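You operate a simulated robot arm through the tools that you are given. There is no shell and no other tool.

You run a simulated two-armed robot. Do the job below in one go: nothing can be reset, and whatever is moved stays where it is left.

TASK
Put one of the big glue pots from the top of the patch press bench on the bare end of the trestle table. Put the black ring patch from the top of the grey parts bench on the top of the valve bench. Take the blue square patch and put it on the top of the small table by the grey tubes. Put the green peg on the bare end of the trestle table. Put the grey rowlock in the green tub. Take the white rowlock and leave it on the top of the small table by the grey tubes. Take the wooden sanding block on the top of the low bench and put it away on the top of the repair bench. Do these in any order. Set down upright: big glue pot.

The check looks at the end state, three seconds after you hand in, the way a careful person would. Anything else that was tipped, shoved, dropped, spilled or broken makes it a failure.

THE ROBOT
Two 7-joint arms with three-finger grippers on one trunk, on a base that drives. Base frame: it is fixed to the floor where the robot stands at the start and does not move with it; the origin is under the middle of the robot, x ahead of it, y to its left, z up. Units: mm, degrees, N and s.
The left shoulder is at the start at [70, 146, 1087], the right one opposite. With the tool pointing down near the work surface each hand reaches from about 300 to 680 mm from the robot's upright axis, wherever it stands, measured 20 degrees to its own side. Places, roughly: bare end of the trestle table [-5800, -400, 600]; big glue pot [-3250, 1750, 750]; black ring patch (9x9x3 cm) [-5200, 1800, 800]; blue square patch (10x10x3 cm) [-5000, 2600, 800]; green peg (4x4x5 cm) [-6400, 100, 600]; green tub (20x17x9 cm) [-5900, -600, 600]; grey rowlock (4x7x11 cm) [-5800, -100, 700]; top of the repair bench [-3200, -8000, 800]; top of the small table by the grey tubes [-4200, -1700, 800]; top of the valve bench [-4700, 2500, 800]; white rowlock (4x7x11 cm) [-5700, -200, 700]; wooden sanding block (6x10x4 cm) [-1600, 2800, 600]. Payload 2.2 kg a hand.
The tool frame of a hand sits at the grasp point between the pads (the TCP): z along the fingers, y along the line on which they close. The tips reach 28 mm beyond it. Largest opening 102 mm; the body of the gripper starts 71 mm behind the TCP.
Orientation is that of the tool frame in the base frame, as a unit quaternion [w, x, y, z]. With the fingers straight down and closing along the base's y, the tool's x points along the base's -x, its y along +y and its z along -z.

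THE INTERFACE
- The arms move only by the tool jog_arm. It takes "left_increments", "right_increments" or both (then of equal length, played together; a hand with none holds still); each is a list of rows, each an object (a shift or turn left out is 0, a gripper value left out holds the last) with "rot": the turn, a rotation vector about the base's x, y, z in units of 8 degrees (1.0 is 8 degrees), a list of three; "travel": the shift along the base's x, y, z in units of 25 mm (1.0 is 25 mm), a list of three; "gripper": the gripper command, from -1 (shut) to 1 (fully open), values between in proportion. In form: [{"rot": [ax, ay, az], "travel": [dx, dy, dz], "gripper": gripper}, ...]. A call has 1 to 20 rows; each row shifts and turns the commanded pose from where the row before left it. A call with a number of a shift or a turn outside -1 to 1 is refused whole. A row lasts 0.2 s, in which the tool goes at most 50 mm and 8.6 degrees; a call with a longer step from one row to the next is refused whole, and so is a gripper value outside its range. A pose out of reach is approached as far as the arm can. The call stops where the force on the tool passes 40 N (or 10 N more than at its start, if that is more) or the arm is blocked; 0.2 s more then pass. The fingers move at their own pace and stop on an object; they squeeze with about 26 N. The grip force told is the motor's: it shows also when the fingers shut on nothing. Time passes only in rows, and 0.2 s behind the last, so rows that do not move let the fingers close. The reply holds the time, the measured pose of the TCP, the force on the tool along the base axes, the opening and the grip force, in the units named above and with some noise, with the torque about the TCP (base axes, N m) and any sound that the robot's microphone picked up.
- Cameras (640 x 400 px; columns grow to the right, rows downward): "scene" is now at [134, -4, 1312.6]; the picture's right is [-0.06, -1.00, 0.00], its down [-0.62, 0.04, -0.78] and it looks along [0.78, -0.05, -0.62] (base axes); focal length 274 px, centre (320, 200). "left" rides on the left gripper at [72, 38, -86] in its tool frame; the picture's right is [-0.46, 0.89, 0.00], its down [-0.60, -0.32, -0.73] and it looks along [-0.65, -0.34, 0.68] (tool axes); focal length 256 px, centre (320, 200). "right" rides on the right gripper at [69, 44, -86] in its tool frame; the picture's right is [-0.53, 0.85, 0.00], its down [-0.58, -0.36, -0.73] and it looks along [-0.62, -0.39, 0.68] (tool axes); focal length 256 px, centre (320, 200). There is no depth. A picture from a camera that has moved, and an enlarged one, comes with that camera's place and axes in the base frame and with its lens.
- snapshot(camera): a new picture of that camera. No time passes.
- raise_lower(by): slides the trunk up (or, below 0, down) by that many mm; the arms and the scene camera ride with it, the base frame stays. It gives what a move gives, with no picture.
- base_move(legs): drives the robot by 1 to 6 legs, each [ahead, left, turn to the left] in mm, mm and degrees, along the robot's own axes; the way and the turn of a leg run together, so that a leg with both is an arc; at most 1500 mm and 180 degrees a leg. The arms and the cameras ride along, it lands a little off, and it stops where it bumps. It gives what a move gives.
- turn_head(pan, tilt): turns the head with the scene camera to pan (to the left, within 86 degrees either way) and tilt (down, from -29 to 69), counted from straight ahead of the robot. It gives what a move gives.
- zoom(camera, box): a new picture of the part [left, top, right, bottom] of that camera's present view, enlarged. No time passes.
- close_job(): hands the job in; it is judged then, once.

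Places have to be worked out from the pictures, the camera data and where the tool is seen. Open the grippers and draw the arms clear of the work before you hand the job in, unless the task says otherwise.

The tools are called as a command line: name --argument value ..., lists and objects as JSON in quotes. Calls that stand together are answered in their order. jog_arm: Moves the arms, as the interface text tells. Its arguments: {"type":"object","properties":{"left_increments":{"type":"array","items":{"type":"object","properties":{"rot":{"type":"array","items":{"type":"number"}},"travel":{"type":"array","items":{"type":"number"}},"gripper":{"type":"number"}}}},"right_increments":{"type":"array","items":{"type":"object","properties":{"rot":{"type":"array","items":{"type":"number"}},"travel":{"type":"array","items":{"type":"number"}},"gripper":{"type":"number"}}}}},"required":[]} The other tools are called the same way: raise_lower (by) slides the trunk up or down; base_move (legs) drives the base; turn_head (pan, tilt) turns the head that bears the scene camera; snapshot (camera) takes a picture; zoom (camera, box) takes an enlarged picture of a part of a camera's view; close_job () hands the job in.

At the start:

```text
clock: 0.0
left_ee_pos: [542.9, 211.3, 1091.3]
left_ee_rot: [-0.001, 0.0, 1.0, 0.001]
left_ft_force: [0.2, -0.3, 0.2]
left_moment: [0.02, 0.03, -0.01]
left_finger_gap: 102.1
left_grasp_force: 0.0
right_ee_pos: [426.6, -171.9, 1032.1]
right_ee_rot: [0.0, 0.0, 1.0, 0.0]
right_ft_force: [-0.4, 0.0, -0.5]
right_moment: [0.0, -0.01, -0.02]
right_finger_gap: 102.1
right_grasp_force: 0.1
trunk travel left (down, up): [-625.0, 315.0]
robot x, y, heading: [0.5, -2.2, 0.2]
head pan, tilt: [-3.7, 38.3]
```

scene: 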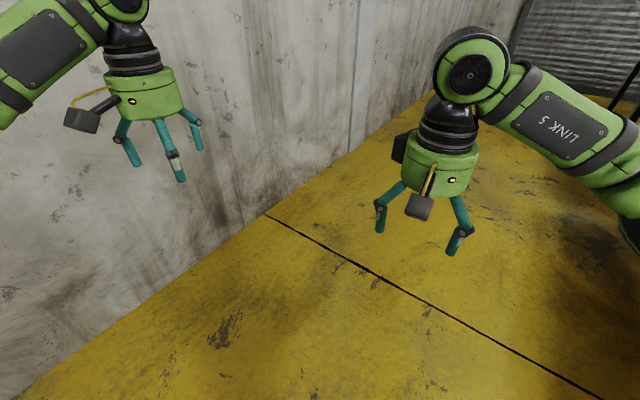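
right: 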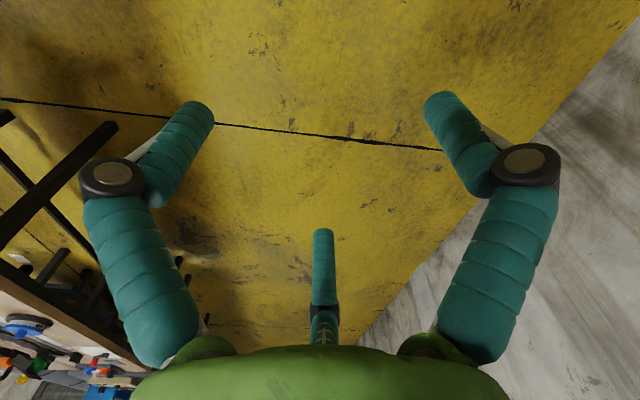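
left: 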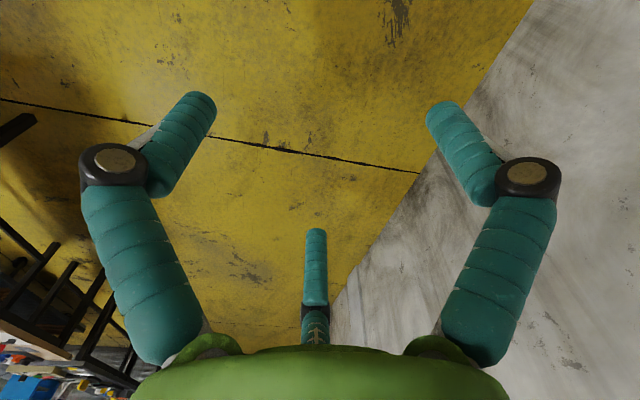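

I start near a wall, with all the work places behind me (negative x). I'll look around with the head first to find the surroundings before driving.

turn_head --pan 85 --tilt 15

snapshot --camera "scene"

turn_head --pan -85 --tilt 15

snapshot --camera "scene"

```text
clock: 1.6
left_ee_pos: [544.2, 211.1, 1090.1]
left_ee_rot: [-0.001, 0.001, 1.0, 0.001]
left_ft_force: [0.5, 0.4, -0.3]
left_moment: [0.0, -0.01, 0.02]
left_finger_gap: 101.8
left_grasp_force: 0.0
right_ee_pos: [425.9, -172.0, 1032.4]
right_ee_rot: [0.001, 0.0, 1.0, 0.0]
right_ft_force: [1.1, 0.7, 0.1]
right_moment: [-0.02, 0.03, -0.02]
right_finger_gap: 101.8
right_grasp_force: 0.0
trunk travel left (down, up): [-625.0, 315.0]
robot x, y, heading: [-0.9, -0.7, 0.1]
head pan, tilt: [85.0, 15.0]
```

```text
taken
camera scene: at [56.3, 94.5, 1349.6], right [1.0, -0.09, 0.0], down [-0.02, -0.26, -0.97], along [0.08, 0.96, -0.26], focal length 274 px, centre (320, 200)
```

scene: 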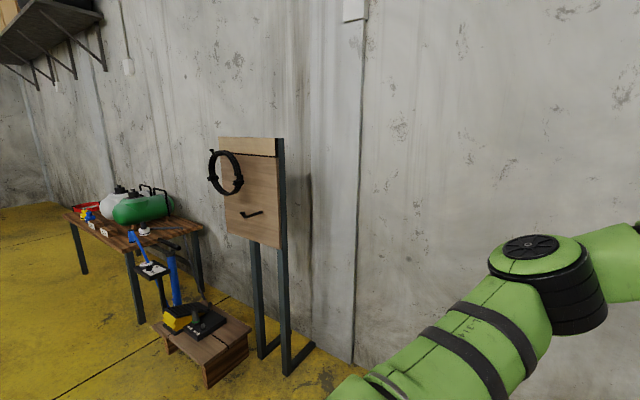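

```text
clock: 4.2
left_ee_pos: [543.8, 211.7, 1088.3]
left_ee_rot: [-0.001, 0.0, 1.0, 0.0]
left_ft_force: [0.5, 0.1, 0.4]
left_moment: [0.0, -0.04, 0.02]
left_finger_gap: 102.0
left_grasp_force: 0.1
right_ee_pos: [427.1, -172.3, 1031.6]
right_ee_rot: [-0.001, 0.0, 1.0, 0.0]
right_ft_force: [0.4, -0.5, -0.5]
right_moment: [0.0, 0.0, 0.01]
right_finger_gap: 101.9
right_grasp_force: 0.0
trunk travel left (down, up): [-625.0, 315.0]
robot x, y, heading: [-1.8, 0.1, -0.1]
head pan, tilt: [-85.0, 15.0]
```

```text
taken
camera scene: at [56.3, -91.5, 1349.7], right [-1.0, -0.09, 0.0], down [-0.02, 0.26, -0.97], along [0.08, -0.96, -0.26], focal length 274 px, centre (320, 200)
```

scene: 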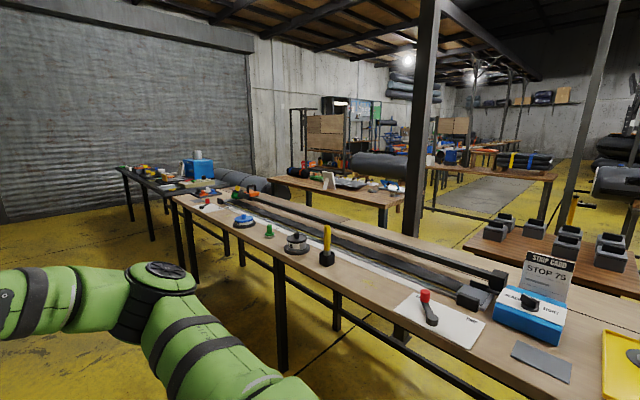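

The room is large, with benches to my right and a board and low furniture to my left. I turn left 90° (the left side is clear for about 1.4 m) and look behind.

base_move --legs '[[0, 0, 90]]'

turn_head --pan 80 --tilt 15

snapshot --camera "scene"

turn_head --pan 25 --tilt 15

snapshot --camera "scene"

```text
clock: 8.4
left_ee_pos: [-213.4, 543.1, 1090.9]
left_ee_rot: [0.001, 0.709, -0.706, 0.0]
left_ft_force: [0.8, 0.1, 0.0]
left_moment: [-0.01, -0.02, 0.02]
left_finger_gap: 102.0
left_grasp_force: 0.0
right_ee_pos: [171.0, 427.5, 1031.9]
right_ee_rot: [0.001, 0.708, -0.706, 0.0]
right_ft_force: [0.1, -0.8, 0.6]
right_moment: [-0.04, -0.01, 0.03]
right_finger_gap: 102.1
right_grasp_force: 0.1
trunk travel left (down, up): [-625.0, 315.0]
robot x, y, heading: [-2.1, -1.6, 90.2]
head pan, tilt: [-85.0, 15.0]
```

```text
clock: 11.0
left_ee_pos: [-212.2, 542.4, 1090.0]
left_ee_rot: [0.001, 0.708, -0.706, 0.0]
left_ft_force: [1.0, 0.3, 0.6]
left_moment: [-0.02, -0.03, -0.03]
left_finger_gap: 102.0
left_grasp_force: 0.1
right_ee_pos: [171.1, 427.3, 1031.9]
right_ee_rot: [0.0, 0.708, -0.706, 0.0]
right_ft_force: [0.3, 0.2, -0.8]
right_moment: [-0.03, 0.01, 0.0]
right_finger_gap: 102.0
right_grasp_force: 0.0
trunk travel left (down, up): [-625.0, 315.0]
robot x, y, heading: [0.8, 4.0, 89.9]
head pan, tilt: [80.0, 15.0]
```

```text
taken
camera scene: at [-94.1, 67.5, 1349.7], right [0.17, 0.99, 0.0], down [0.26, -0.04, -0.97], along [-0.95, 0.16, -0.26], focal length 274 px, centre (320, 200)
```

scene: 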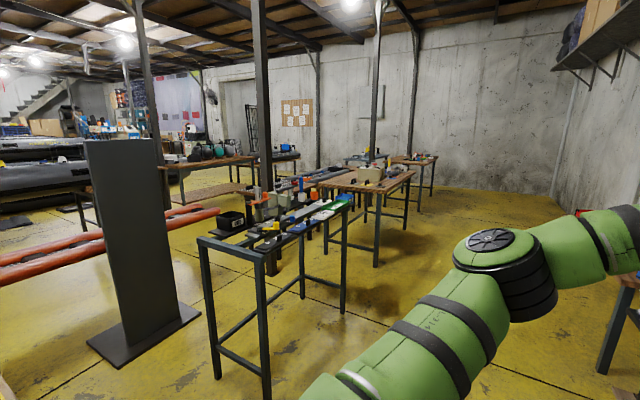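

```text
clock: 12.2
left_ee_pos: [-212.2, 542.8, 1091.1]
left_ee_rot: [-0.001, -0.707, 0.707, -0.001]
left_ft_force: [-0.5, 0.5, 0.2]
left_moment: [-0.02, 0.01, 0.0]
left_finger_gap: 102.0
left_grasp_force: 0.0
right_ee_pos: [171.2, 427.8, 1031.8]
right_ee_rot: [0.0, 0.708, -0.706, 0.0]
right_ft_force: [0.1, -0.1, -0.3]
right_moment: [0.04, 0.01, -0.01]
right_finger_gap: 102.0
right_grasp_force: 0.0
trunk travel left (down, up): [-625.0, 315.0]
robot x, y, heading: [-0.6, 0.8, 90.1]
head pan, tilt: [25.0, 15.0]
```

```text
taken
camera scene: at [-41.9, 136.0, 1349.7], right [0.9, 0.43, 0.0], down [0.11, -0.23, -0.97], along [-0.41, 0.87, -0.26], focal length 274 px, centre (320, 200)
```

scene: 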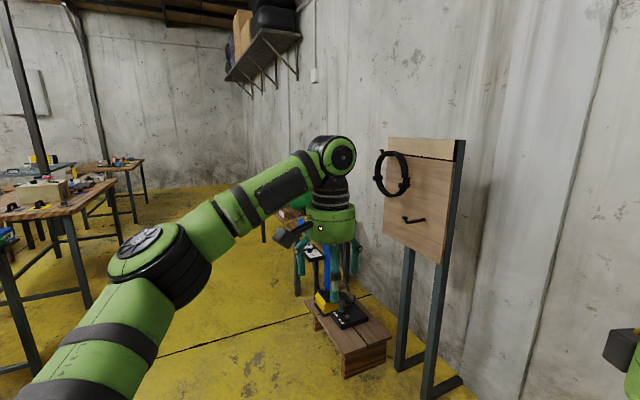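

To map the room better I raise the trunk for a higher viewpoint and look at the far side again with the head, zooming into details.

raise_lower --by 300

turn_head --pan 80 --tilt 12

snapshot --camera "scene"

zoom --camera "scene" --box '[180, 120, 340, 220]'

zoom --camera "scene" --box '[300, 120, 460, 220]'

zoom --camera "scene" --box '[0, 80, 200, 205]'

```text
clock: 15.2
left_ee_pos: [-211.3, 544.1, 1388.6]
left_ee_rot: [0.0, 0.708, -0.706, 0.001]
left_ft_force: [-0.4, -0.3, -0.4]
left_moment: [0.02, 0.0, 0.01]
left_finger_gap: 102.1
left_grasp_force: 0.0
right_ee_pos: [171.6, 428.2, 1331.4]
right_ee_rot: [0.0, 0.708, -0.706, 0.0]
right_ft_force: [0.6, 0.1, 0.0]
right_moment: [0.0, -0.02, -0.07]
right_finger_gap: 102.0
right_grasp_force: 0.1
trunk travel left (down, up): [-925.0, 15.0]
robot x, y, heading: [1.3, 3.0, 90.1]
head pan, tilt: [25.0, 15.0]
```

```text
clock: 16.4
left_ee_pos: [-213.2, 543.7, 1389.7]
left_ee_rot: [0.001, 0.708, -0.706, 0.0]
left_ft_force: [-1.1, -1.0, -0.8]
left_moment: [0.01, -0.01, -0.02]
left_finger_gap: 101.9
left_grasp_force: 0.1
right_ee_pos: [170.3, 427.6, 1332.1]
right_ee_rot: [0.0, 0.708, -0.706, 0.001]
right_ft_force: [-0.4, -0.2, 0.0]
right_moment: [0.01, 0.02, -0.01]
right_finger_gap: 101.7
right_grasp_force: 0.0
trunk travel left (down, up): [-925.0, 15.0]
robot x, y, heading: [-1.6, -2.1, 90.2]
head pan, tilt: [80.0, 12.0]
```

```text
taken
camera scene: at [-93.9, 67.5, 1654.5], right [0.17, 0.99, 0.0], down [0.2, -0.04, -0.98], along [-0.96, 0.17, -0.21], focal length 274 px, centre (320, 200)
```

scene: 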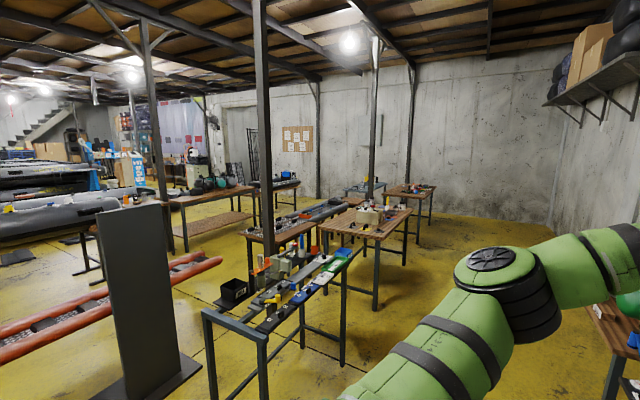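

```text
4.00 times, centred on (260, 170) of scene
camera zoom: at [-93.9, 67.5, 1654.5], right [0.17, 0.99, 0.0], down [0.2, -0.04, -0.98], along [-0.96, 0.17, -0.21], focal length 1096 px, centre (560, 320)
```

zoom: 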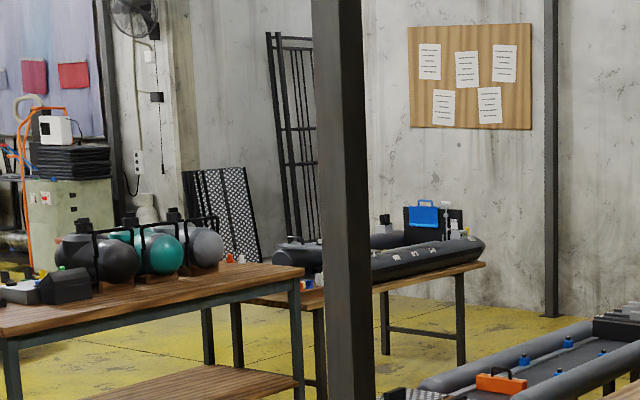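

```text
4.00 times, centred on (380, 170) of scene
camera zoom: at [-93.9, 67.5, 1654.5], right [0.17, 0.99, 0.0], down [0.2, -0.04, -0.98], along [-0.96, 0.17, -0.21], focal length 1096 px, centre (80, 320)
```

zoom: 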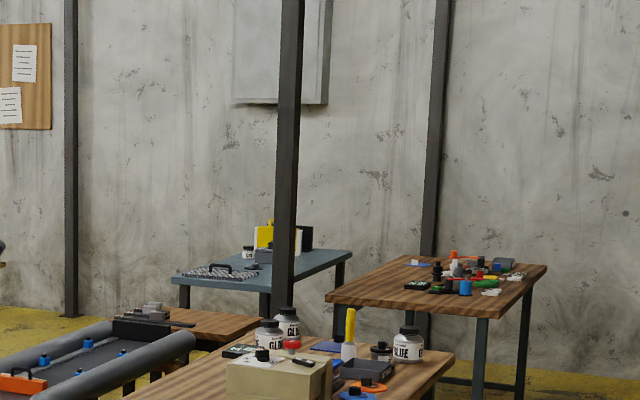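

```text
3.20 times, centred on (100, 142) of scene
camera zoom: at [-93.9, 67.5, 1654.5], right [0.17, 0.99, 0.0], down [0.2, -0.04, -0.98], along [-0.96, 0.17, -0.21], focal length 877 px, centre (1024, 384)
```

zoom: 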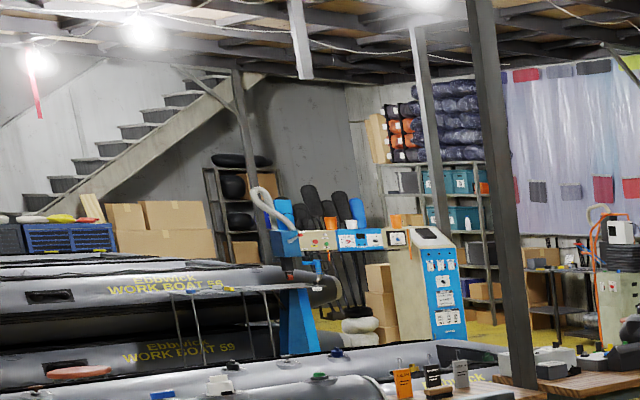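

The patch press bench (with "GLUE" pots) is about 3.5 m ahead-left, grey parts bench and valve bench beyond it. I'll turn to about 140° and drive along the open aisle to about (-2000, 1700).

base_move --legs '[[0, 0, 50], [1280, 30, 0], [1345, -46, 0]]'

turn_head --pan 30 --tilt 25

snapshot --camera "scene"

turn_head --pan -40 --tilt 25

snapshot --camera "scene"

```text
clock: 31.4
left_ee_pos: [-2559.8, 1856.0, 1390.1]
left_ee_rot: [0.0, 0.943, -0.334, 0.0]
left_ft_force: [0.4, 0.3, -0.2]
left_moment: [0.02, 0.02, -0.01]
left_finger_gap: 102.1
left_grasp_force: 0.1
right_ee_pos: [-2227.1, 2079.6, 1332.9]
right_ee_rot: [-0.001, 0.942, -0.334, -0.001]
right_ft_force: [0.3, 0.2, 0.2]
right_moment: [0.01, -0.03, 0.04]
right_finger_gap: 101.9
right_grasp_force: 0.0
trunk travel left (down, up): [-925.0, 15.0]
robot x, y, heading: [-2005.6, 1678.8, 140.9]
head pan, tilt: [80.0, 12.0]
```

```text
clock: 32.6
left_ee_pos: [-2560.6, 1856.5, 1390.2]
left_ee_rot: [0.0, 0.943, -0.334, 0.0]
left_ft_force: [0.2, 0.0, 0.3]
left_moment: [-0.01, -0.04, 0.0]
left_finger_gap: 101.9
left_grasp_force: 0.1
right_ee_pos: [-2229.5, 2081.2, 1332.3]
right_ee_rot: [0.001, 0.943, -0.334, 0.0]
right_ft_force: [-0.3, -0.3, 0.0]
right_moment: [0.03, 0.04, 0.02]
right_finger_gap: 102.0
right_grasp_force: 0.2
trunk travel left (down, up): [-925.0, 15.0]
robot x, y, heading: [-2007.1, 1677.4, 141.2]
head pan, tilt: [30.0, 25.0]
```

```text
taken
camera scene: at [-2137.1, 1725.1, 1633.5], right [0.16, 0.99, 0.0], down [0.42, -0.07, -0.91], along [-0.9, 0.14, -0.42], focal length 274 px, centre (320, 200)
```

scene: 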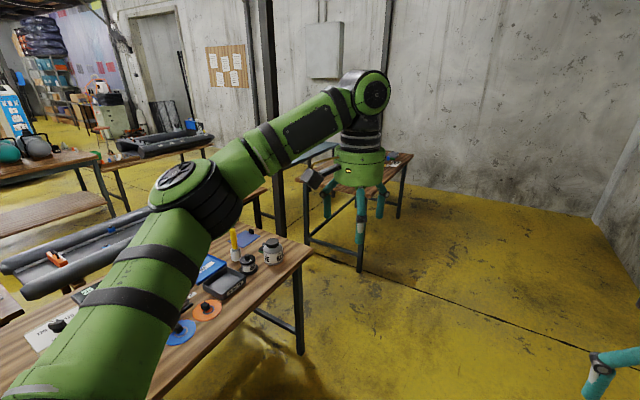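

```text
clock: 34.0
left_ee_pos: [-2561.0, 1855.6, 1389.2]
left_ee_rot: [0.0, 0.943, -0.334, 0.002]
left_ft_force: [0.7, -1.3, -1.0]
left_moment: [-0.02, 0.01, 0.03]
left_finger_gap: 102.2
left_grasp_force: 0.1
right_ee_pos: [-2228.9, 2080.5, 1332.3]
right_ee_rot: [0.0, 0.943, -0.334, 0.0]
right_ft_force: [0.2, 0.0, -0.3]
right_moment: [-0.02, 0.03, 0.02]
right_finger_gap: 102.1
right_grasp_force: 0.0
trunk travel left (down, up): [-925.0, 15.0]
robot x, y, heading: [-2002.8, 1681.7, 140.9]
head pan, tilt: [-40.0, 25.0]
```

```text
taken
camera scene: at [-2064.0, 1801.4, 1633.4], right [0.98, 0.19, 0.0], down [0.08, -0.41, -0.91], along [-0.17, 0.89, -0.42], focal length 274 px, centre (320, 200)
```

scene: 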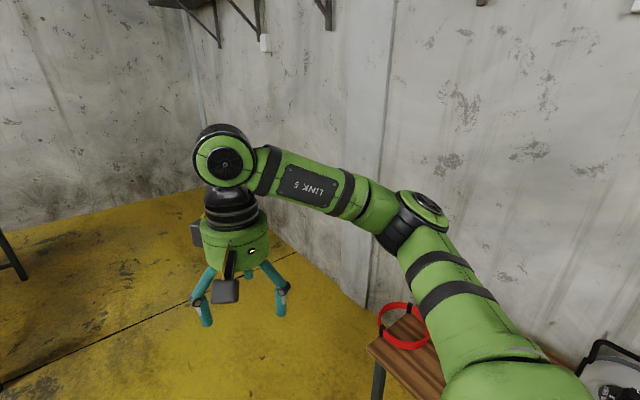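

Room axes run at 140°/50°. The nearest glue pot stands at about (-3300, 1665), roughly 120 mm in from the bench edge. I'll drive beside the bench and turn to face it (heading 230°).

base_move --legs '[[817, 340, 0], [0, 0, 89]]'

turn_head --pan -10 --tilt 50

snapshot --camera "scene"

snapshot --camera "right"

```text
clock: 42.5
left_ee_pos: [-3036.4, 1368.0, 1389.4]
left_ee_rot: [0.0, 0.904, 0.427, 0.001]
left_ft_force: [0.2, -0.5, 0.4]
left_moment: [0.01, 0.01, 0.01]
left_finger_gap: 102.0
left_grasp_force: 0.0
right_ee_pos: [-3258.0, 1703.1, 1332.3]
right_ee_rot: [0.0, 0.905, 0.426, 0.0]
right_ft_force: [-0.9, -0.1, 0.4]
right_moment: [-0.04, -0.03, 0.02]
right_finger_gap: 101.9
right_grasp_force: 0.0
trunk travel left (down, up): [-925.0, 15.0]
robot x, y, heading: [-2853.7, 1919.4, -129.9]
head pan, tilt: [-40.0, 25.0]
```

```text
clock: 43.4
left_ee_pos: [-3035.7, 1368.9, 1390.0]
left_ee_rot: [-0.001, 0.905, 0.426, 0.0]
left_ft_force: [-0.5, 0.0, 0.1]
left_moment: [0.0, 0.03, -0.01]
left_finger_gap: 102.2
left_grasp_force: 0.1
right_ee_pos: [-3256.5, 1702.1, 1332.6]
right_ee_rot: [-0.001, 0.904, 0.427, -0.001]
right_ft_force: [0.6, -0.4, -0.1]
right_moment: [-0.02, -0.01, 0.02]
right_finger_gap: 102.3
right_grasp_force: 0.1
trunk travel left (down, up): [-925.0, 15.0]
robot x, y, heading: [-2851.3, 1921.7, -129.5]
head pan, tilt: [-10.0, 50.0]
```

```text
taken
camera scene: at [-2944.2, 1834.7, 1596.0], right [-0.65, 0.76, 0.0], down [0.58, 0.5, -0.64], along [-0.49, -0.42, -0.77], focal length 274 px, centre (320, 200)
```

scene: 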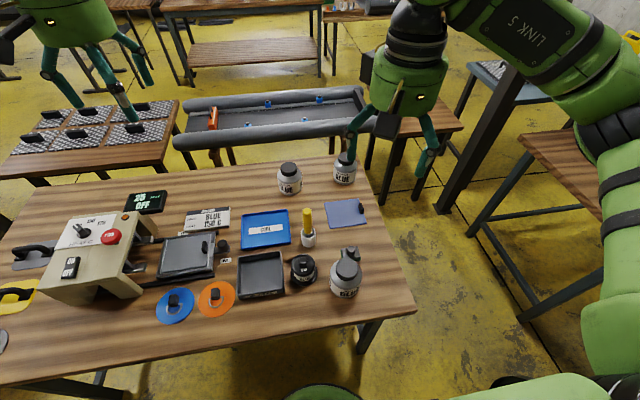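

```text
taken
camera right: at [-3179.5, 1728.0, 1417.3], right [0.31, -0.95, 0.0], down [-0.65, -0.21, 0.73], along [-0.69, -0.23, -0.68], focal length 256 px, centre (320, 200)
```

right: 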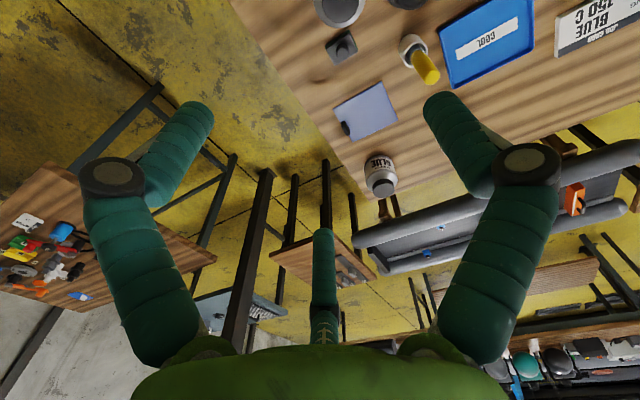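

I see three glue pots on this bench; the near one on the right seems to have something right behind it. I zoom in.

zoom --camera "scene" --box '[220, 140, 420, 320]'

zoom --camera "right" --box '[260, 0, 540, 220]'

```text
2.22 times, centred on (320, 230) of scene
camera zoom: at [-2944.2, 1834.7, 1596.0], right [-0.65, 0.76, 0.0], down [0.58, 0.5, -0.64], along [-0.49, -0.42, -0.77], focal length 609 px, centre (320, 133)
```

zoom: 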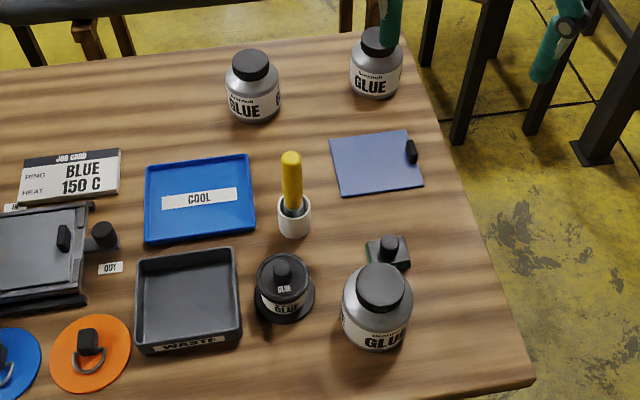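

```text
1.82 times, centred on (400, 110) of right
camera zoom: at [-3179.5, 1728.0, 1417.3], right [0.31, -0.95, 0.0], down [-0.65, -0.21, 0.73], along [-0.69, -0.23, -0.68], focal length 465 px, centre (174, 364)
```

zoom: 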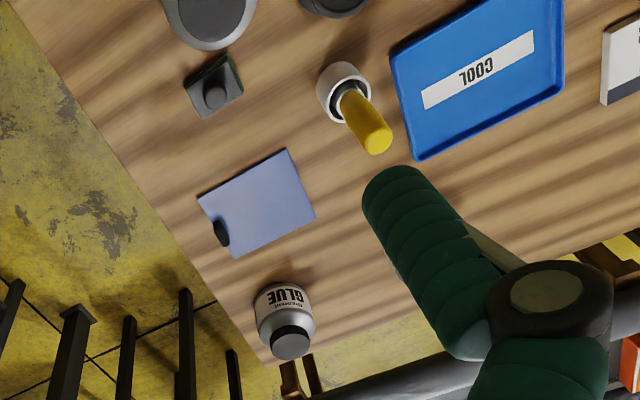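

The near pot is at about (-3260, 1665). The hand looks like it has three fingers in the pictures, so before grasping I'll test how it closes, while retracting the left arm out of the way.

jog_arm --left_increments '[{"travel": [0.79, 0.94, 0.86]}, {"travel": [0.79, 0.94, 0.86]}, {"travel": [0.79, 0.94, 0.86]}, {"travel": [0.79, 0.94, 0.86]}, {"travel": [0.79, 0.94, 0.86]}, {"travel": [0.79, 0.94, 0.86]}, {"travel": [0.79, 0.94, 0.86]}]' --right_increments '[{"gripper": -1}, {"gripper": -1}, {"gripper": -1}, {"gripper": -1}, {"gripper": -1}, {"gripper": -1}, {"gripper": -1}]'

snapshot --camera "right"

snapshot --camera "scene"

```text
clock: 45.0
left_ee_pos: [-2895.1, 1536.3, 1542.2]
left_ee_rot: [0.0, 0.904, 0.427, -0.001]
left_ft_force: [0.9, -0.9, 0.4]
left_moment: [-0.04, 0.03, 0.0]
left_finger_gap: 102.2
left_grasp_force: 0.0
right_ee_pos: [-3255.2, 1706.4, 1332.9]
right_ee_rot: [0.001, 0.904, 0.427, -0.002]
right_ft_force: [0.1, 0.0, 1.0]
right_moment: [-0.01, -0.03, 0.0]
right_finger_gap: 2.3
right_grasp_force: 25.6
trunk travel left (down, up): [-925.0, 15.0]
robot x, y, heading: [-2850.6, 1924.1, -129.4]
head pan, tilt: [-10.0, 50.0]
```

```text
taken
camera right: at [-3178.5, 1730.5, 1417.9], right [0.31, -0.95, 0.0], down [-0.65, -0.21, 0.73], along [-0.7, -0.23, -0.68], focal length 256 px, centre (320, 200)
```

right: 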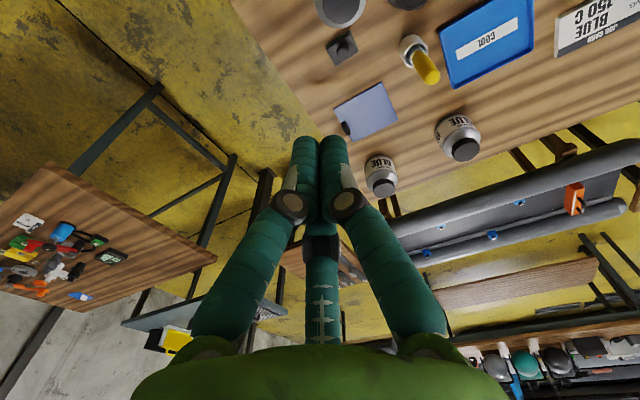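

```text
taken
camera scene: at [-2942.9, 1837.5, 1596.1], right [-0.65, 0.76, 0.0], down [0.58, 0.5, -0.64], along [-0.49, -0.42, -0.76], focal length 274 px, centre (320, 200)
```

scene: 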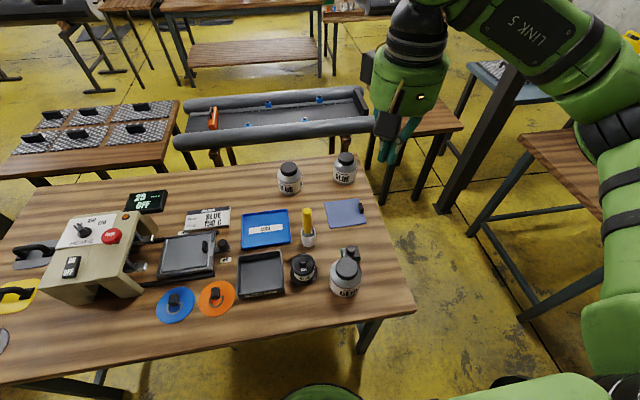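

The fingers close centrally on the TCP. I reopen the right hand and lower the trunk by 300 so the hand hangs above the near pot, then look again.

jog_arm --right_increments '[{"gripper": 1}, {"gripper": 1}, {"gripper": 1}]'

raise_lower --by -300

turn_head --pan -15 --tilt 45

snapshot --camera "scene"

snapshot --camera "right"

```text
clock: 45.8
left_ee_pos: [-2897.0, 1534.6, 1540.6]
left_ee_rot: [0.0, 0.904, 0.427, 0.0]
left_ft_force: [0.5, -0.6, -0.1]
left_moment: [0.04, 0.0, 0.03]
left_finger_gap: 102.0
left_grasp_force: 0.1
right_ee_pos: [-3256.2, 1702.4, 1333.1]
right_ee_rot: [-0.001, 0.905, 0.426, 0.0]
right_ft_force: [-0.2, -0.5, -0.1]
right_moment: [-0.01, -0.02, 0.03]
right_finger_gap: 101.8
right_grasp_force: 0.1
trunk travel left (down, up): [-925.0, 15.0]
robot x, y, heading: [-2853.3, 1918.4, -129.7]
head pan, tilt: [-10.0, 50.0]
```

```text
clock: 48.8
left_ee_pos: [-2896.1, 1532.7, 1240.1]
left_ee_rot: [0.0, 0.904, 0.427, 0.001]
left_ft_force: [-0.2, -0.2, 1.0]
left_moment: [0.0, 0.0, 0.02]
left_finger_gap: 101.8
left_grasp_force: 0.1
right_ee_pos: [-3256.5, 1702.6, 1031.9]
right_ee_rot: [0.001, 0.905, 0.426, 0.0]
right_ft_force: [0.6, -0.8, -0.7]
right_moment: [0.01, 0.01, 0.01]
right_finger_gap: 102.0
right_grasp_force: 0.2
trunk travel left (down, up): [-625.0, 315.0]
robot x, y, heading: [-2855.5, 1921.9, -129.3]
head pan, tilt: [-10.0, 50.0]
```

```text
clock: 49.5
left_ee_pos: [-2895.8, 1533.3, 1240.8]
left_ee_rot: [-0.001, 0.905, 0.426, 0.001]
left_ft_force: [-0.1, -0.7, 0.1]
left_moment: [0.01, 0.02, 0.0]
left_finger_gap: 102.0
left_grasp_force: 0.0
right_ee_pos: [-3256.5, 1703.6, 1032.2]
right_ee_rot: [0.0, 0.904, 0.427, 0.0]
right_ft_force: [-0.4, -0.6, 0.1]
right_moment: [-0.08, 0.02, 0.03]
right_finger_gap: 102.1
right_grasp_force: 0.0
trunk travel left (down, up): [-625.0, 315.0]
robot x, y, heading: [-2849.3, 1919.7, -129.6]
head pan, tilt: [-15.0, 45.0]
```

```text
taken
camera scene: at [-2951.9, 1837.6, 1302.8], right [-0.58, 0.81, 0.0], down [0.58, 0.41, -0.71], along [-0.58, -0.41, -0.71], focal length 274 px, centre (320, 200)
```

scene: 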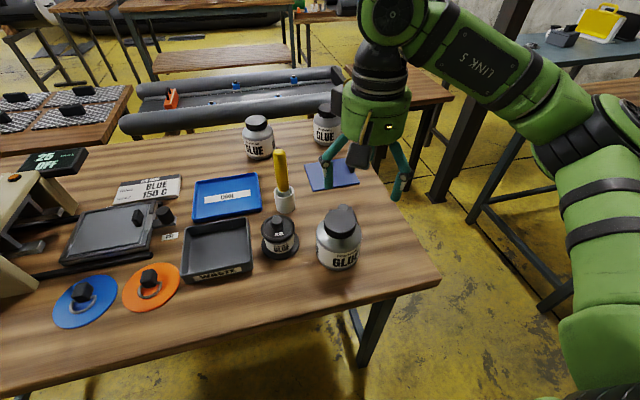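

```text
taken
camera right: at [-3179.7, 1728.1, 1117.3], right [0.31, -0.95, 0.0], down [-0.65, -0.21, 0.73], along [-0.69, -0.23, -0.68], focal length 256 px, centre (320, 200)
```

right: 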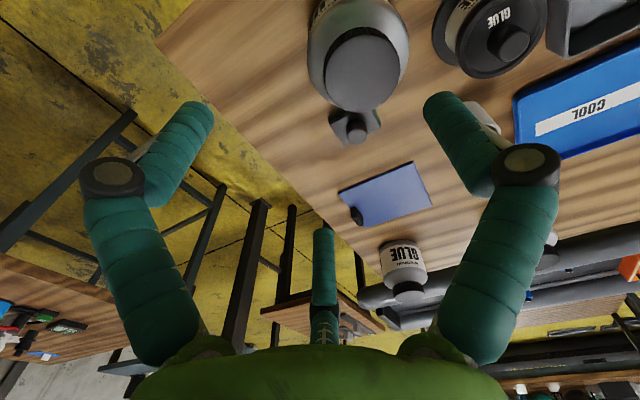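

Triangulating both pictures puts the near pot's lid top at about (-3233, 1683, 945), diameter of body about 82 mm, table top about 835. I move the right hand above it (z≈1000) and check alignment.

jog_arm --right_increments '[{"travel": [0.46, -0.4, -0.6]}, {"travel": [0.46, -0.4, -0.6]}, {"travel": [0, 0, 0]}]'

snapshot --camera "right"

zoom --camera "scene" --box '[220, 80, 460, 290]'

```text
clock: 50.3
left_ee_pos: [-2896.2, 1533.9, 1240.3]
left_ee_rot: [-0.001, 0.905, 0.426, 0.0]
left_ft_force: [0.1, -0.3, -1.2]
left_moment: [0.0, -0.01, -0.03]
left_finger_gap: 101.8
left_grasp_force: 0.1
right_ee_pos: [-3233.6, 1681.6, 1002.5]
right_ee_rot: [0.0, 0.905, 0.426, -0.001]
right_ft_force: [-0.9, 0.5, 0.0]
right_moment: [0.03, 0.01, 0.03]
right_finger_gap: 102.0
right_grasp_force: 0.1
trunk travel left (down, up): [-625.0, 315.0]
robot x, y, heading: [-2854.9, 1921.8, -129.2]
head pan, tilt: [-15.0, 45.0]
```

```text
taken
camera right: at [-3156.7, 1708.4, 1087.4], right [0.31, -0.95, 0.0], down [-0.65, -0.21, 0.73], along [-0.69, -0.23, -0.68], focal length 256 px, centre (320, 200)
```

right: 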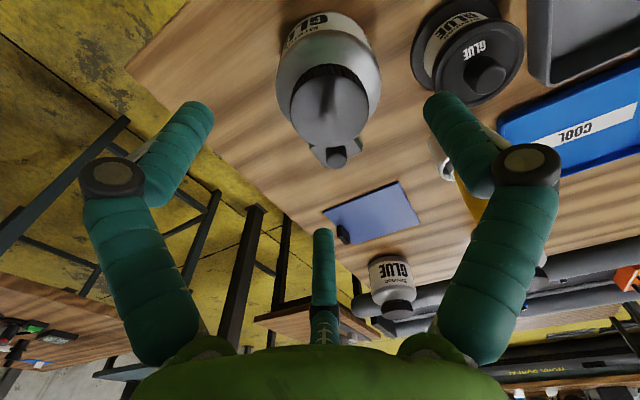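

```text
1.90 times, centred on (340, 185) of scene
camera zoom: at [-2952.0, 1838.1, 1302.9], right [-0.58, 0.81, 0.0], down [0.58, 0.41, -0.71], along [-0.58, -0.41, -0.71], focal length 522 px, centre (282, 229)
```

zoom: 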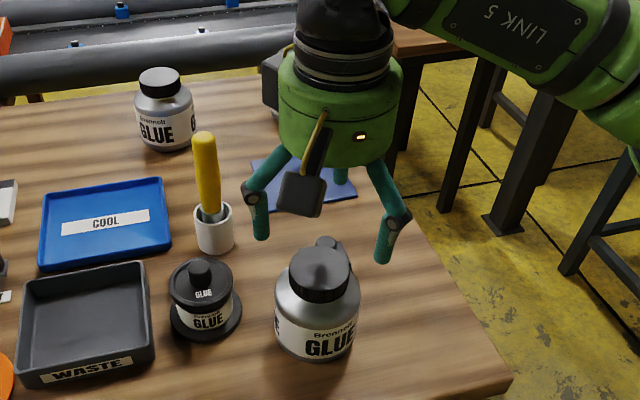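

I zoom the wrist view to find the lid centre precisely.

zoom --camera "right" --box '[220, 0, 440, 180]'

```text
2.22 times, centred on (330, 90) of right
camera zoom: at [-3156.7, 1708.4, 1087.4], right [0.31, -0.95, 0.0], down [-0.65, -0.21, 0.73], along [-0.69, -0.23, -0.68], focal length 569 px, centre (298, 444)
```

zoom: 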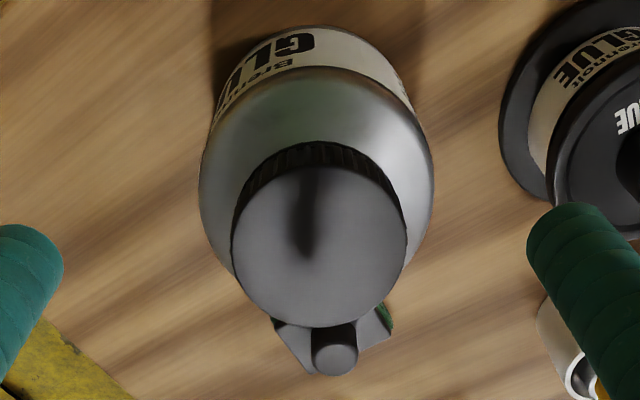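

Lid centre is at about (-3226, 1682); I shift 6 mm and descend to TCP z≈893 so the fingers straddle the body.

jog_arm --right_increments '[{"travel": [0.24, 0, -0.4]}, {"travel": [0, 0, -0.99]}, {"travel": [0, 0, -0.99]}, {"travel": [0, 0, -0.99]}, {"travel": [0, 0, -0.99]}, {"travel": [0, 0, 0]}]'

snapshot --camera "right"

zoom --camera "scene" --box '[220, 80, 460, 290]'

```text
clock: 51.7
left_ee_pos: [-2893.7, 1534.8, 1242.2]
left_ee_rot: [-0.001, 0.905, 0.426, -0.001]
left_ft_force: [0.5, 0.3, 0.4]
left_moment: [0.01, 0.02, 0.0]
left_finger_gap: 102.0
left_grasp_force: 0.0
right_ee_pos: [-3227.8, 1682.5, 896.6]
right_ee_rot: [0.002, 0.905, 0.425, -0.007]
right_ft_force: [-7.2, -0.8, 33.2]
right_moment: [-0.69, 2.07, 0.01]
right_finger_gap: 102.5
right_grasp_force: 0.8
trunk travel left (down, up): [-625.0, 315.0]
robot x, y, heading: [-2852.7, 1920.8, -129.5]
head pan, tilt: [-15.0, 45.0]
```

```text
taken
camera right: at [-3149.9, 1708.4, 981.3], right [0.31, -0.95, 0.01], down [-0.64, -0.2, 0.74], along [-0.7, -0.23, -0.67], focal length 256 px, centre (320, 200)
```

right: 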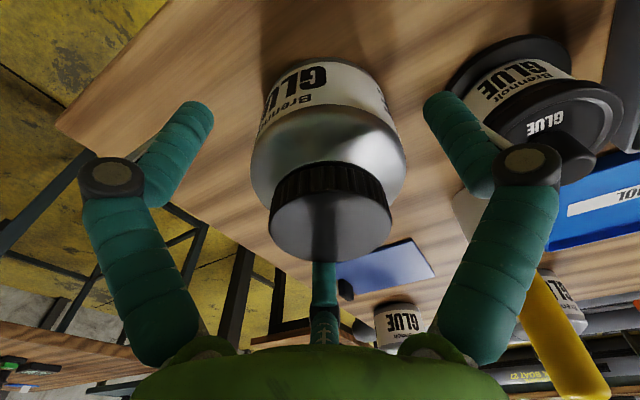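

```text
1.90 times, centred on (340, 185) of scene
camera zoom: at [-2949.4, 1839.5, 1303.8], right [-0.58, 0.81, 0.0], down [0.57, 0.41, -0.71], along [-0.58, -0.41, -0.71], focal length 522 px, centre (282, 229)
```

zoom: 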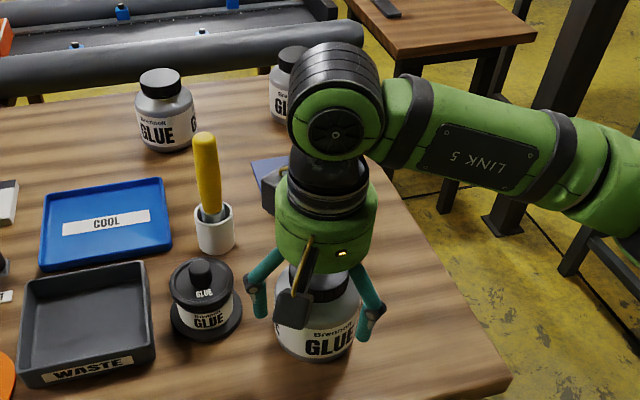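

The reading shows a 33 N upward push with torque pointing to the tool's third-finger direction: the third finger is real and sits on the small block behind the pot. I back up at once and rotate the hand 60° about vertical so the fingers straddle clear of that block.

jog_arm --right_increments '[{"travel": [0, 0, 0.99]}, {"travel": [0, 0, 0.99]}, {"travel": [0, 0, 0.99]}, {"travel": [0, 0, 0.99]}, {"rot": [0, 0, 0.94]}, {"rot": [0, 0, 0.94]}, {"rot": [0, 0, 0.94]}, {"rot": [0, 0, 0.94]}, {"rot": [0, 0, 0.94]}, {"rot": [0, 0, 0.94]}, {"rot": [0, 0, 0.94]}, {"rot": [0, 0, 0.94]}, {"travel": [0, 0, 0]}]'

snapshot --camera "right"

zoom --camera "scene" --box '[220, 80, 460, 290]'

```text
clock: 54.5
left_ee_pos: [-2895.6, 1532.4, 1241.0]
left_ee_rot: [0.0, 0.904, 0.427, 0.002]
left_ft_force: [-0.3, 0.5, 0.6]
left_moment: [0.0, -0.01, 0.02]
left_finger_gap: 101.9
left_grasp_force: 0.1
right_ee_pos: [-3227.6, 1682.0, 990.9]
right_ee_rot: [0.0, 0.568, 0.823, 0.001]
right_ft_force: [0.2, 0.5, 0.5]
right_moment: [0.02, 0.01, 0.03]
right_finger_gap: 101.9
right_grasp_force: 0.1
trunk travel left (down, up): [-625.0, 315.0]
robot x, y, heading: [-2850.3, 1919.4, -129.7]
head pan, tilt: [-15.0, 45.0]
```

```text
taken
camera right: at [-3212.0, 1762.5, 1077.0], right [0.98, -0.2, 0.0], down [-0.14, -0.67, 0.73], along [-0.15, -0.72, -0.68], focal length 256 px, centre (320, 200)
```

right: 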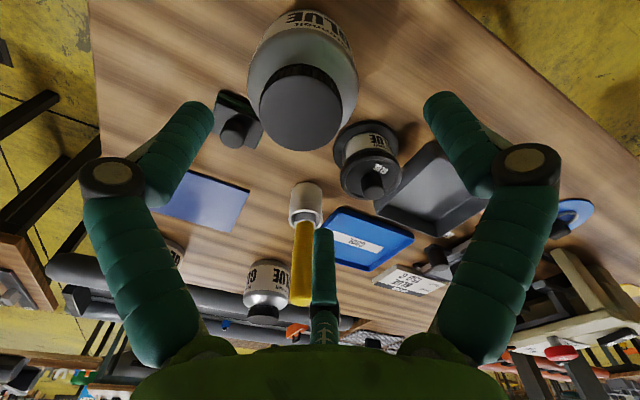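

```text
1.90 times, centred on (340, 185) of scene
camera zoom: at [-2951.9, 1837.6, 1302.8], right [-0.58, 0.81, 0.0], down [0.58, 0.41, -0.71], along [-0.58, -0.41, -0.71], focal length 522 px, centre (282, 229)
```

zoom: 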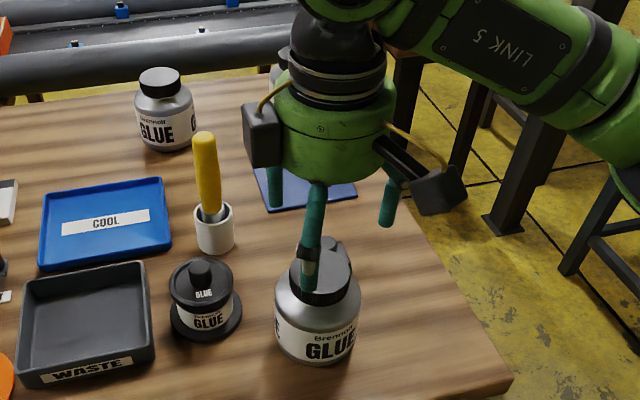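

I zoom the wrist view again to re-measure the lid centre from this new angle.

zoom --camera "right" --box '[200, 0, 420, 180]'

```text
2.22 times, centred on (310, 90) of right
camera zoom: at [-3212.0, 1762.5, 1077.0], right [0.98, -0.2, 0.0], down [-0.14, -0.67, 0.73], along [-0.15, -0.72, -0.68], focal length 569 px, centre (342, 444)
```

zoom: 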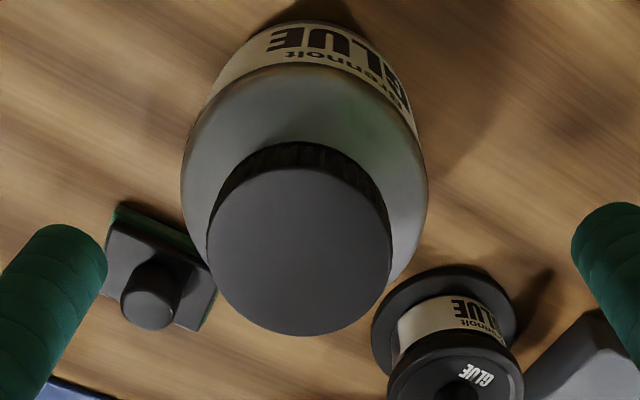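

The views agree best with the lid top at z≈921 and centre (-3239, 1678). I shift there, drop to z≈958 (tips still above the lid) and check symmetry.

jog_arm --right_increments '[{"travel": [-0.44, -0.16, -0.6]}, {"travel": [0, 0, -0.7]}, {"travel": [0, 0, 0]}]'

zoom --camera "right" --box '[180, 20, 460, 260]'

zoom --camera "scene" --box '[260, 120, 420, 290]'

```text
clock: 55.3
left_ee_pos: [-2895.6, 1534.0, 1240.8]
left_ee_rot: [0.0, 0.905, 0.426, 0.001]
left_ft_force: [-0.9, 0.0, 0.1]
left_moment: [0.0, 0.01, -0.02]
left_finger_gap: 102.0
left_grasp_force: 0.0
right_ee_pos: [-3239.0, 1677.8, 959.7]
right_ee_rot: [0.0, 0.569, 0.822, 0.0]
right_ft_force: [0.2, -0.3, -0.2]
right_moment: [-0.03, 0.03, -0.01]
right_finger_gap: 102.2
right_grasp_force: 0.1
trunk travel left (down, up): [-625.0, 315.0]
robot x, y, heading: [-2852.0, 1921.7, -129.3]
head pan, tilt: [-15.0, 45.0]
```

```text
1.67 times, centred on (320, 140) of right
camera zoom: at [-3222.4, 1758.4, 1045.1], right [0.98, -0.2, 0.0], down [-0.14, -0.67, 0.73], along [-0.15, -0.72, -0.68], focal length 427 px, centre (320, 300)
```

zoom: 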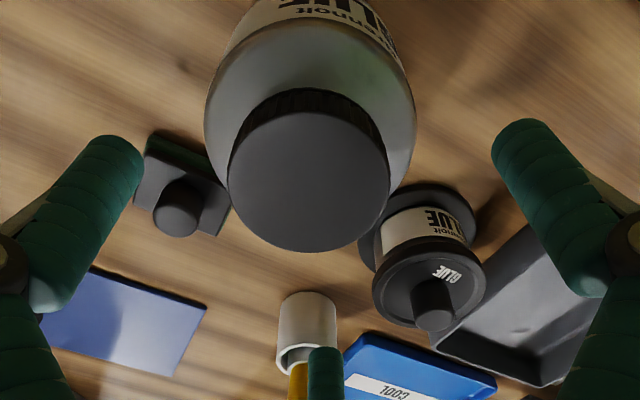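

```text
2.35 times, centred on (340, 205) of scene
camera zoom: at [-2951.7, 1837.6, 1302.9], right [-0.58, 0.81, 0.0], down [0.58, 0.41, -0.71], along [-0.58, -0.41, -0.71], focal length 645 px, centre (273, 188)
```

zoom: 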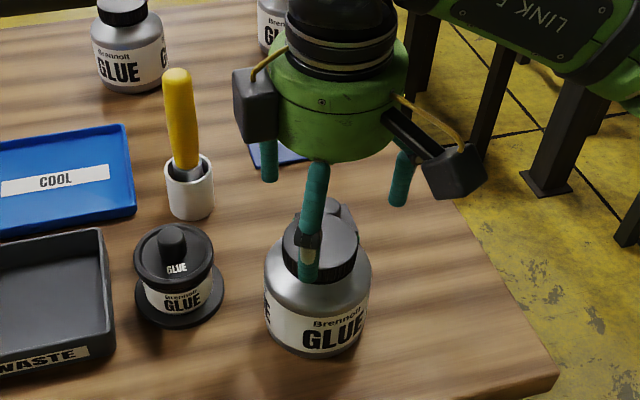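

Offsets are only a few mm. I nudge (-2,+4) and descend to z≈876 to grip the pot body; neighbours are at least 40 mm clear of all three fingers.

jog_arm --right_increments '[{"travel": [-0.08, 0.16, -0.8]}, {"travel": [0, 0, -0.85]}, {"travel": [0, 0, -0.85]}, {"travel": [0, 0, -0.85]}, {"travel": [0, 0, 0]}]'

snapshot --camera "right"

zoom --camera "scene" --box '[260, 120, 420, 290]'

```text
clock: 56.3
left_ee_pos: [-2896.1, 1534.5, 1240.6]
left_ee_rot: [0.0, 0.904, 0.427, 0.0]
left_ft_force: [-0.6, 0.3, 0.4]
left_moment: [0.0, -0.01, 0.0]
left_finger_gap: 101.8
left_grasp_force: 0.1
right_ee_pos: [-3241.2, 1674.3, 892.1]
right_ee_rot: [0.009, 0.569, 0.822, -0.02]
right_ft_force: [3.1, -2.4, 8.8]
right_moment: [-0.43, 0.02, 0.15]
right_finger_gap: 102.7
right_grasp_force: 0.2
trunk travel left (down, up): [-625.0, 315.0]
robot x, y, heading: [-2852.0, 1920.3, -129.4]
head pan, tilt: [-15.0, 45.0]
stopped in row 4 (right hand): the force on the tool passed its limit at 50 N (the readings are from after the stop); the commanded pose is now the measured one
```

```text
taken
camera right: at [-3225.1, 1757.8, 973.8], right [0.98, -0.2, 0.0], down [-0.13, -0.64, 0.76], along [-0.15, -0.74, -0.65], focal length 256 px, centre (320, 200)
```

right: 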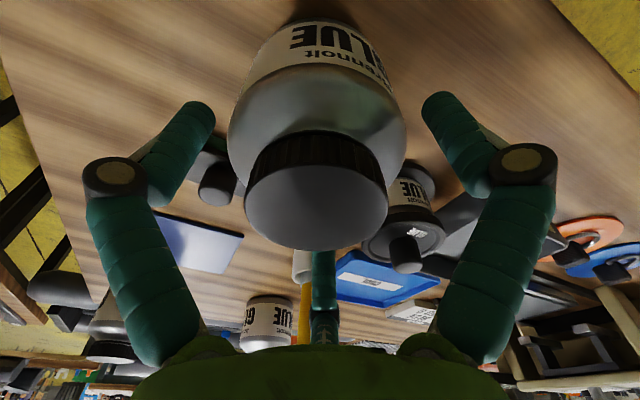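

```text
2.35 times, centred on (340, 205) of scene
camera zoom: at [-2951.1, 1837.9, 1302.9], right [-0.58, 0.81, 0.0], down [0.58, 0.41, -0.71], along [-0.58, -0.41, -0.71], focal length 645 px, centre (273, 188)
```

zoom: 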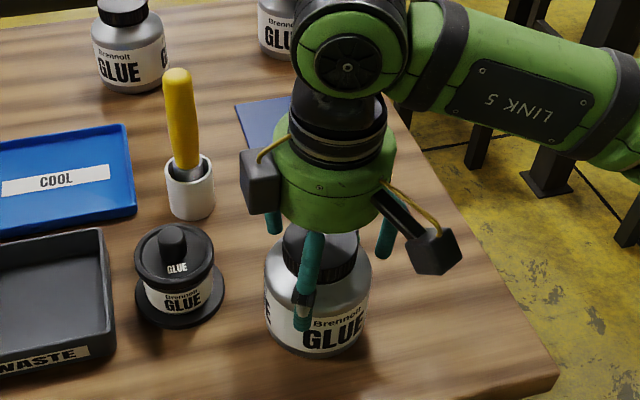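

The residual torque shows the far finger (260°) touching the pot's shoulder, and reconciling all wrist views puts the lid top at z≈901, lid Ø≈62, body Ø≈90, centre ≈(-3245, 1671). The body is a tight fit, so I lift, undo the small tilt and recentre to grip the lid instead.

jog_arm --right_increments '[{"travel": [0, 0, 1]}, {"travel": [-0.16, -0.12, 0.96], "rot": [0.308, -0.057, 0]}, {"travel": [0, 0, 0]}, {"travel": [0, 0, 0]}]'

zoom --camera "right" --box '[180, 20, 460, 260]'

zoom --camera "scene" --box '[260, 120, 420, 290]'

```text
clock: 57.3
left_ee_pos: [-2896.5, 1533.0, 1240.2]
left_ee_rot: [0.0, 0.905, 0.426, 0.0]
left_ft_force: [-0.4, 0.0, 0.4]
left_moment: [-0.01, -0.01, -0.05]
left_finger_gap: 102.1
left_grasp_force: 0.0
right_ee_pos: [-3245.5, 1671.9, 938.5]
right_ee_rot: [-0.002, 0.57, 0.821, 0.003]
right_ft_force: [0.0, 0.0, 0.2]
right_moment: [0.04, 0.0, 0.03]
right_finger_gap: 102.0
right_grasp_force: 0.1
trunk travel left (down, up): [-625.0, 315.0]
robot x, y, heading: [-2850.4, 1923.4, -129.6]
head pan, tilt: [-15.0, 45.0]
```

```text
1.67 times, centred on (320, 140) of right
camera zoom: at [-3230.3, 1751.4, 1025.9], right [0.98, -0.2, 0.0], down [-0.14, -0.67, 0.73], along [-0.15, -0.71, -0.69], focal length 427 px, centre (320, 300)
```

zoom: 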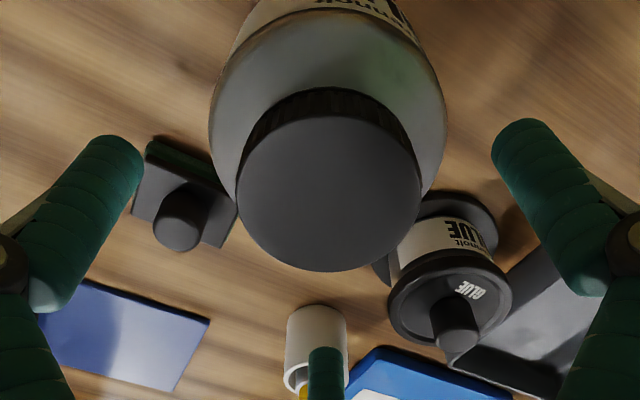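

```text
2.35 times, centred on (340, 205) of scene
camera zoom: at [-2951.8, 1837.4, 1302.9], right [-0.58, 0.81, 0.0], down [0.58, 0.41, -0.71], along [-0.58, -0.41, -0.71], focal length 645 px, centre (273, 188)
```

zoom: 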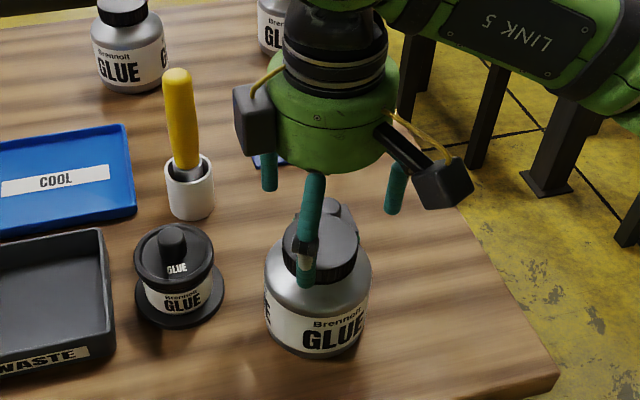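

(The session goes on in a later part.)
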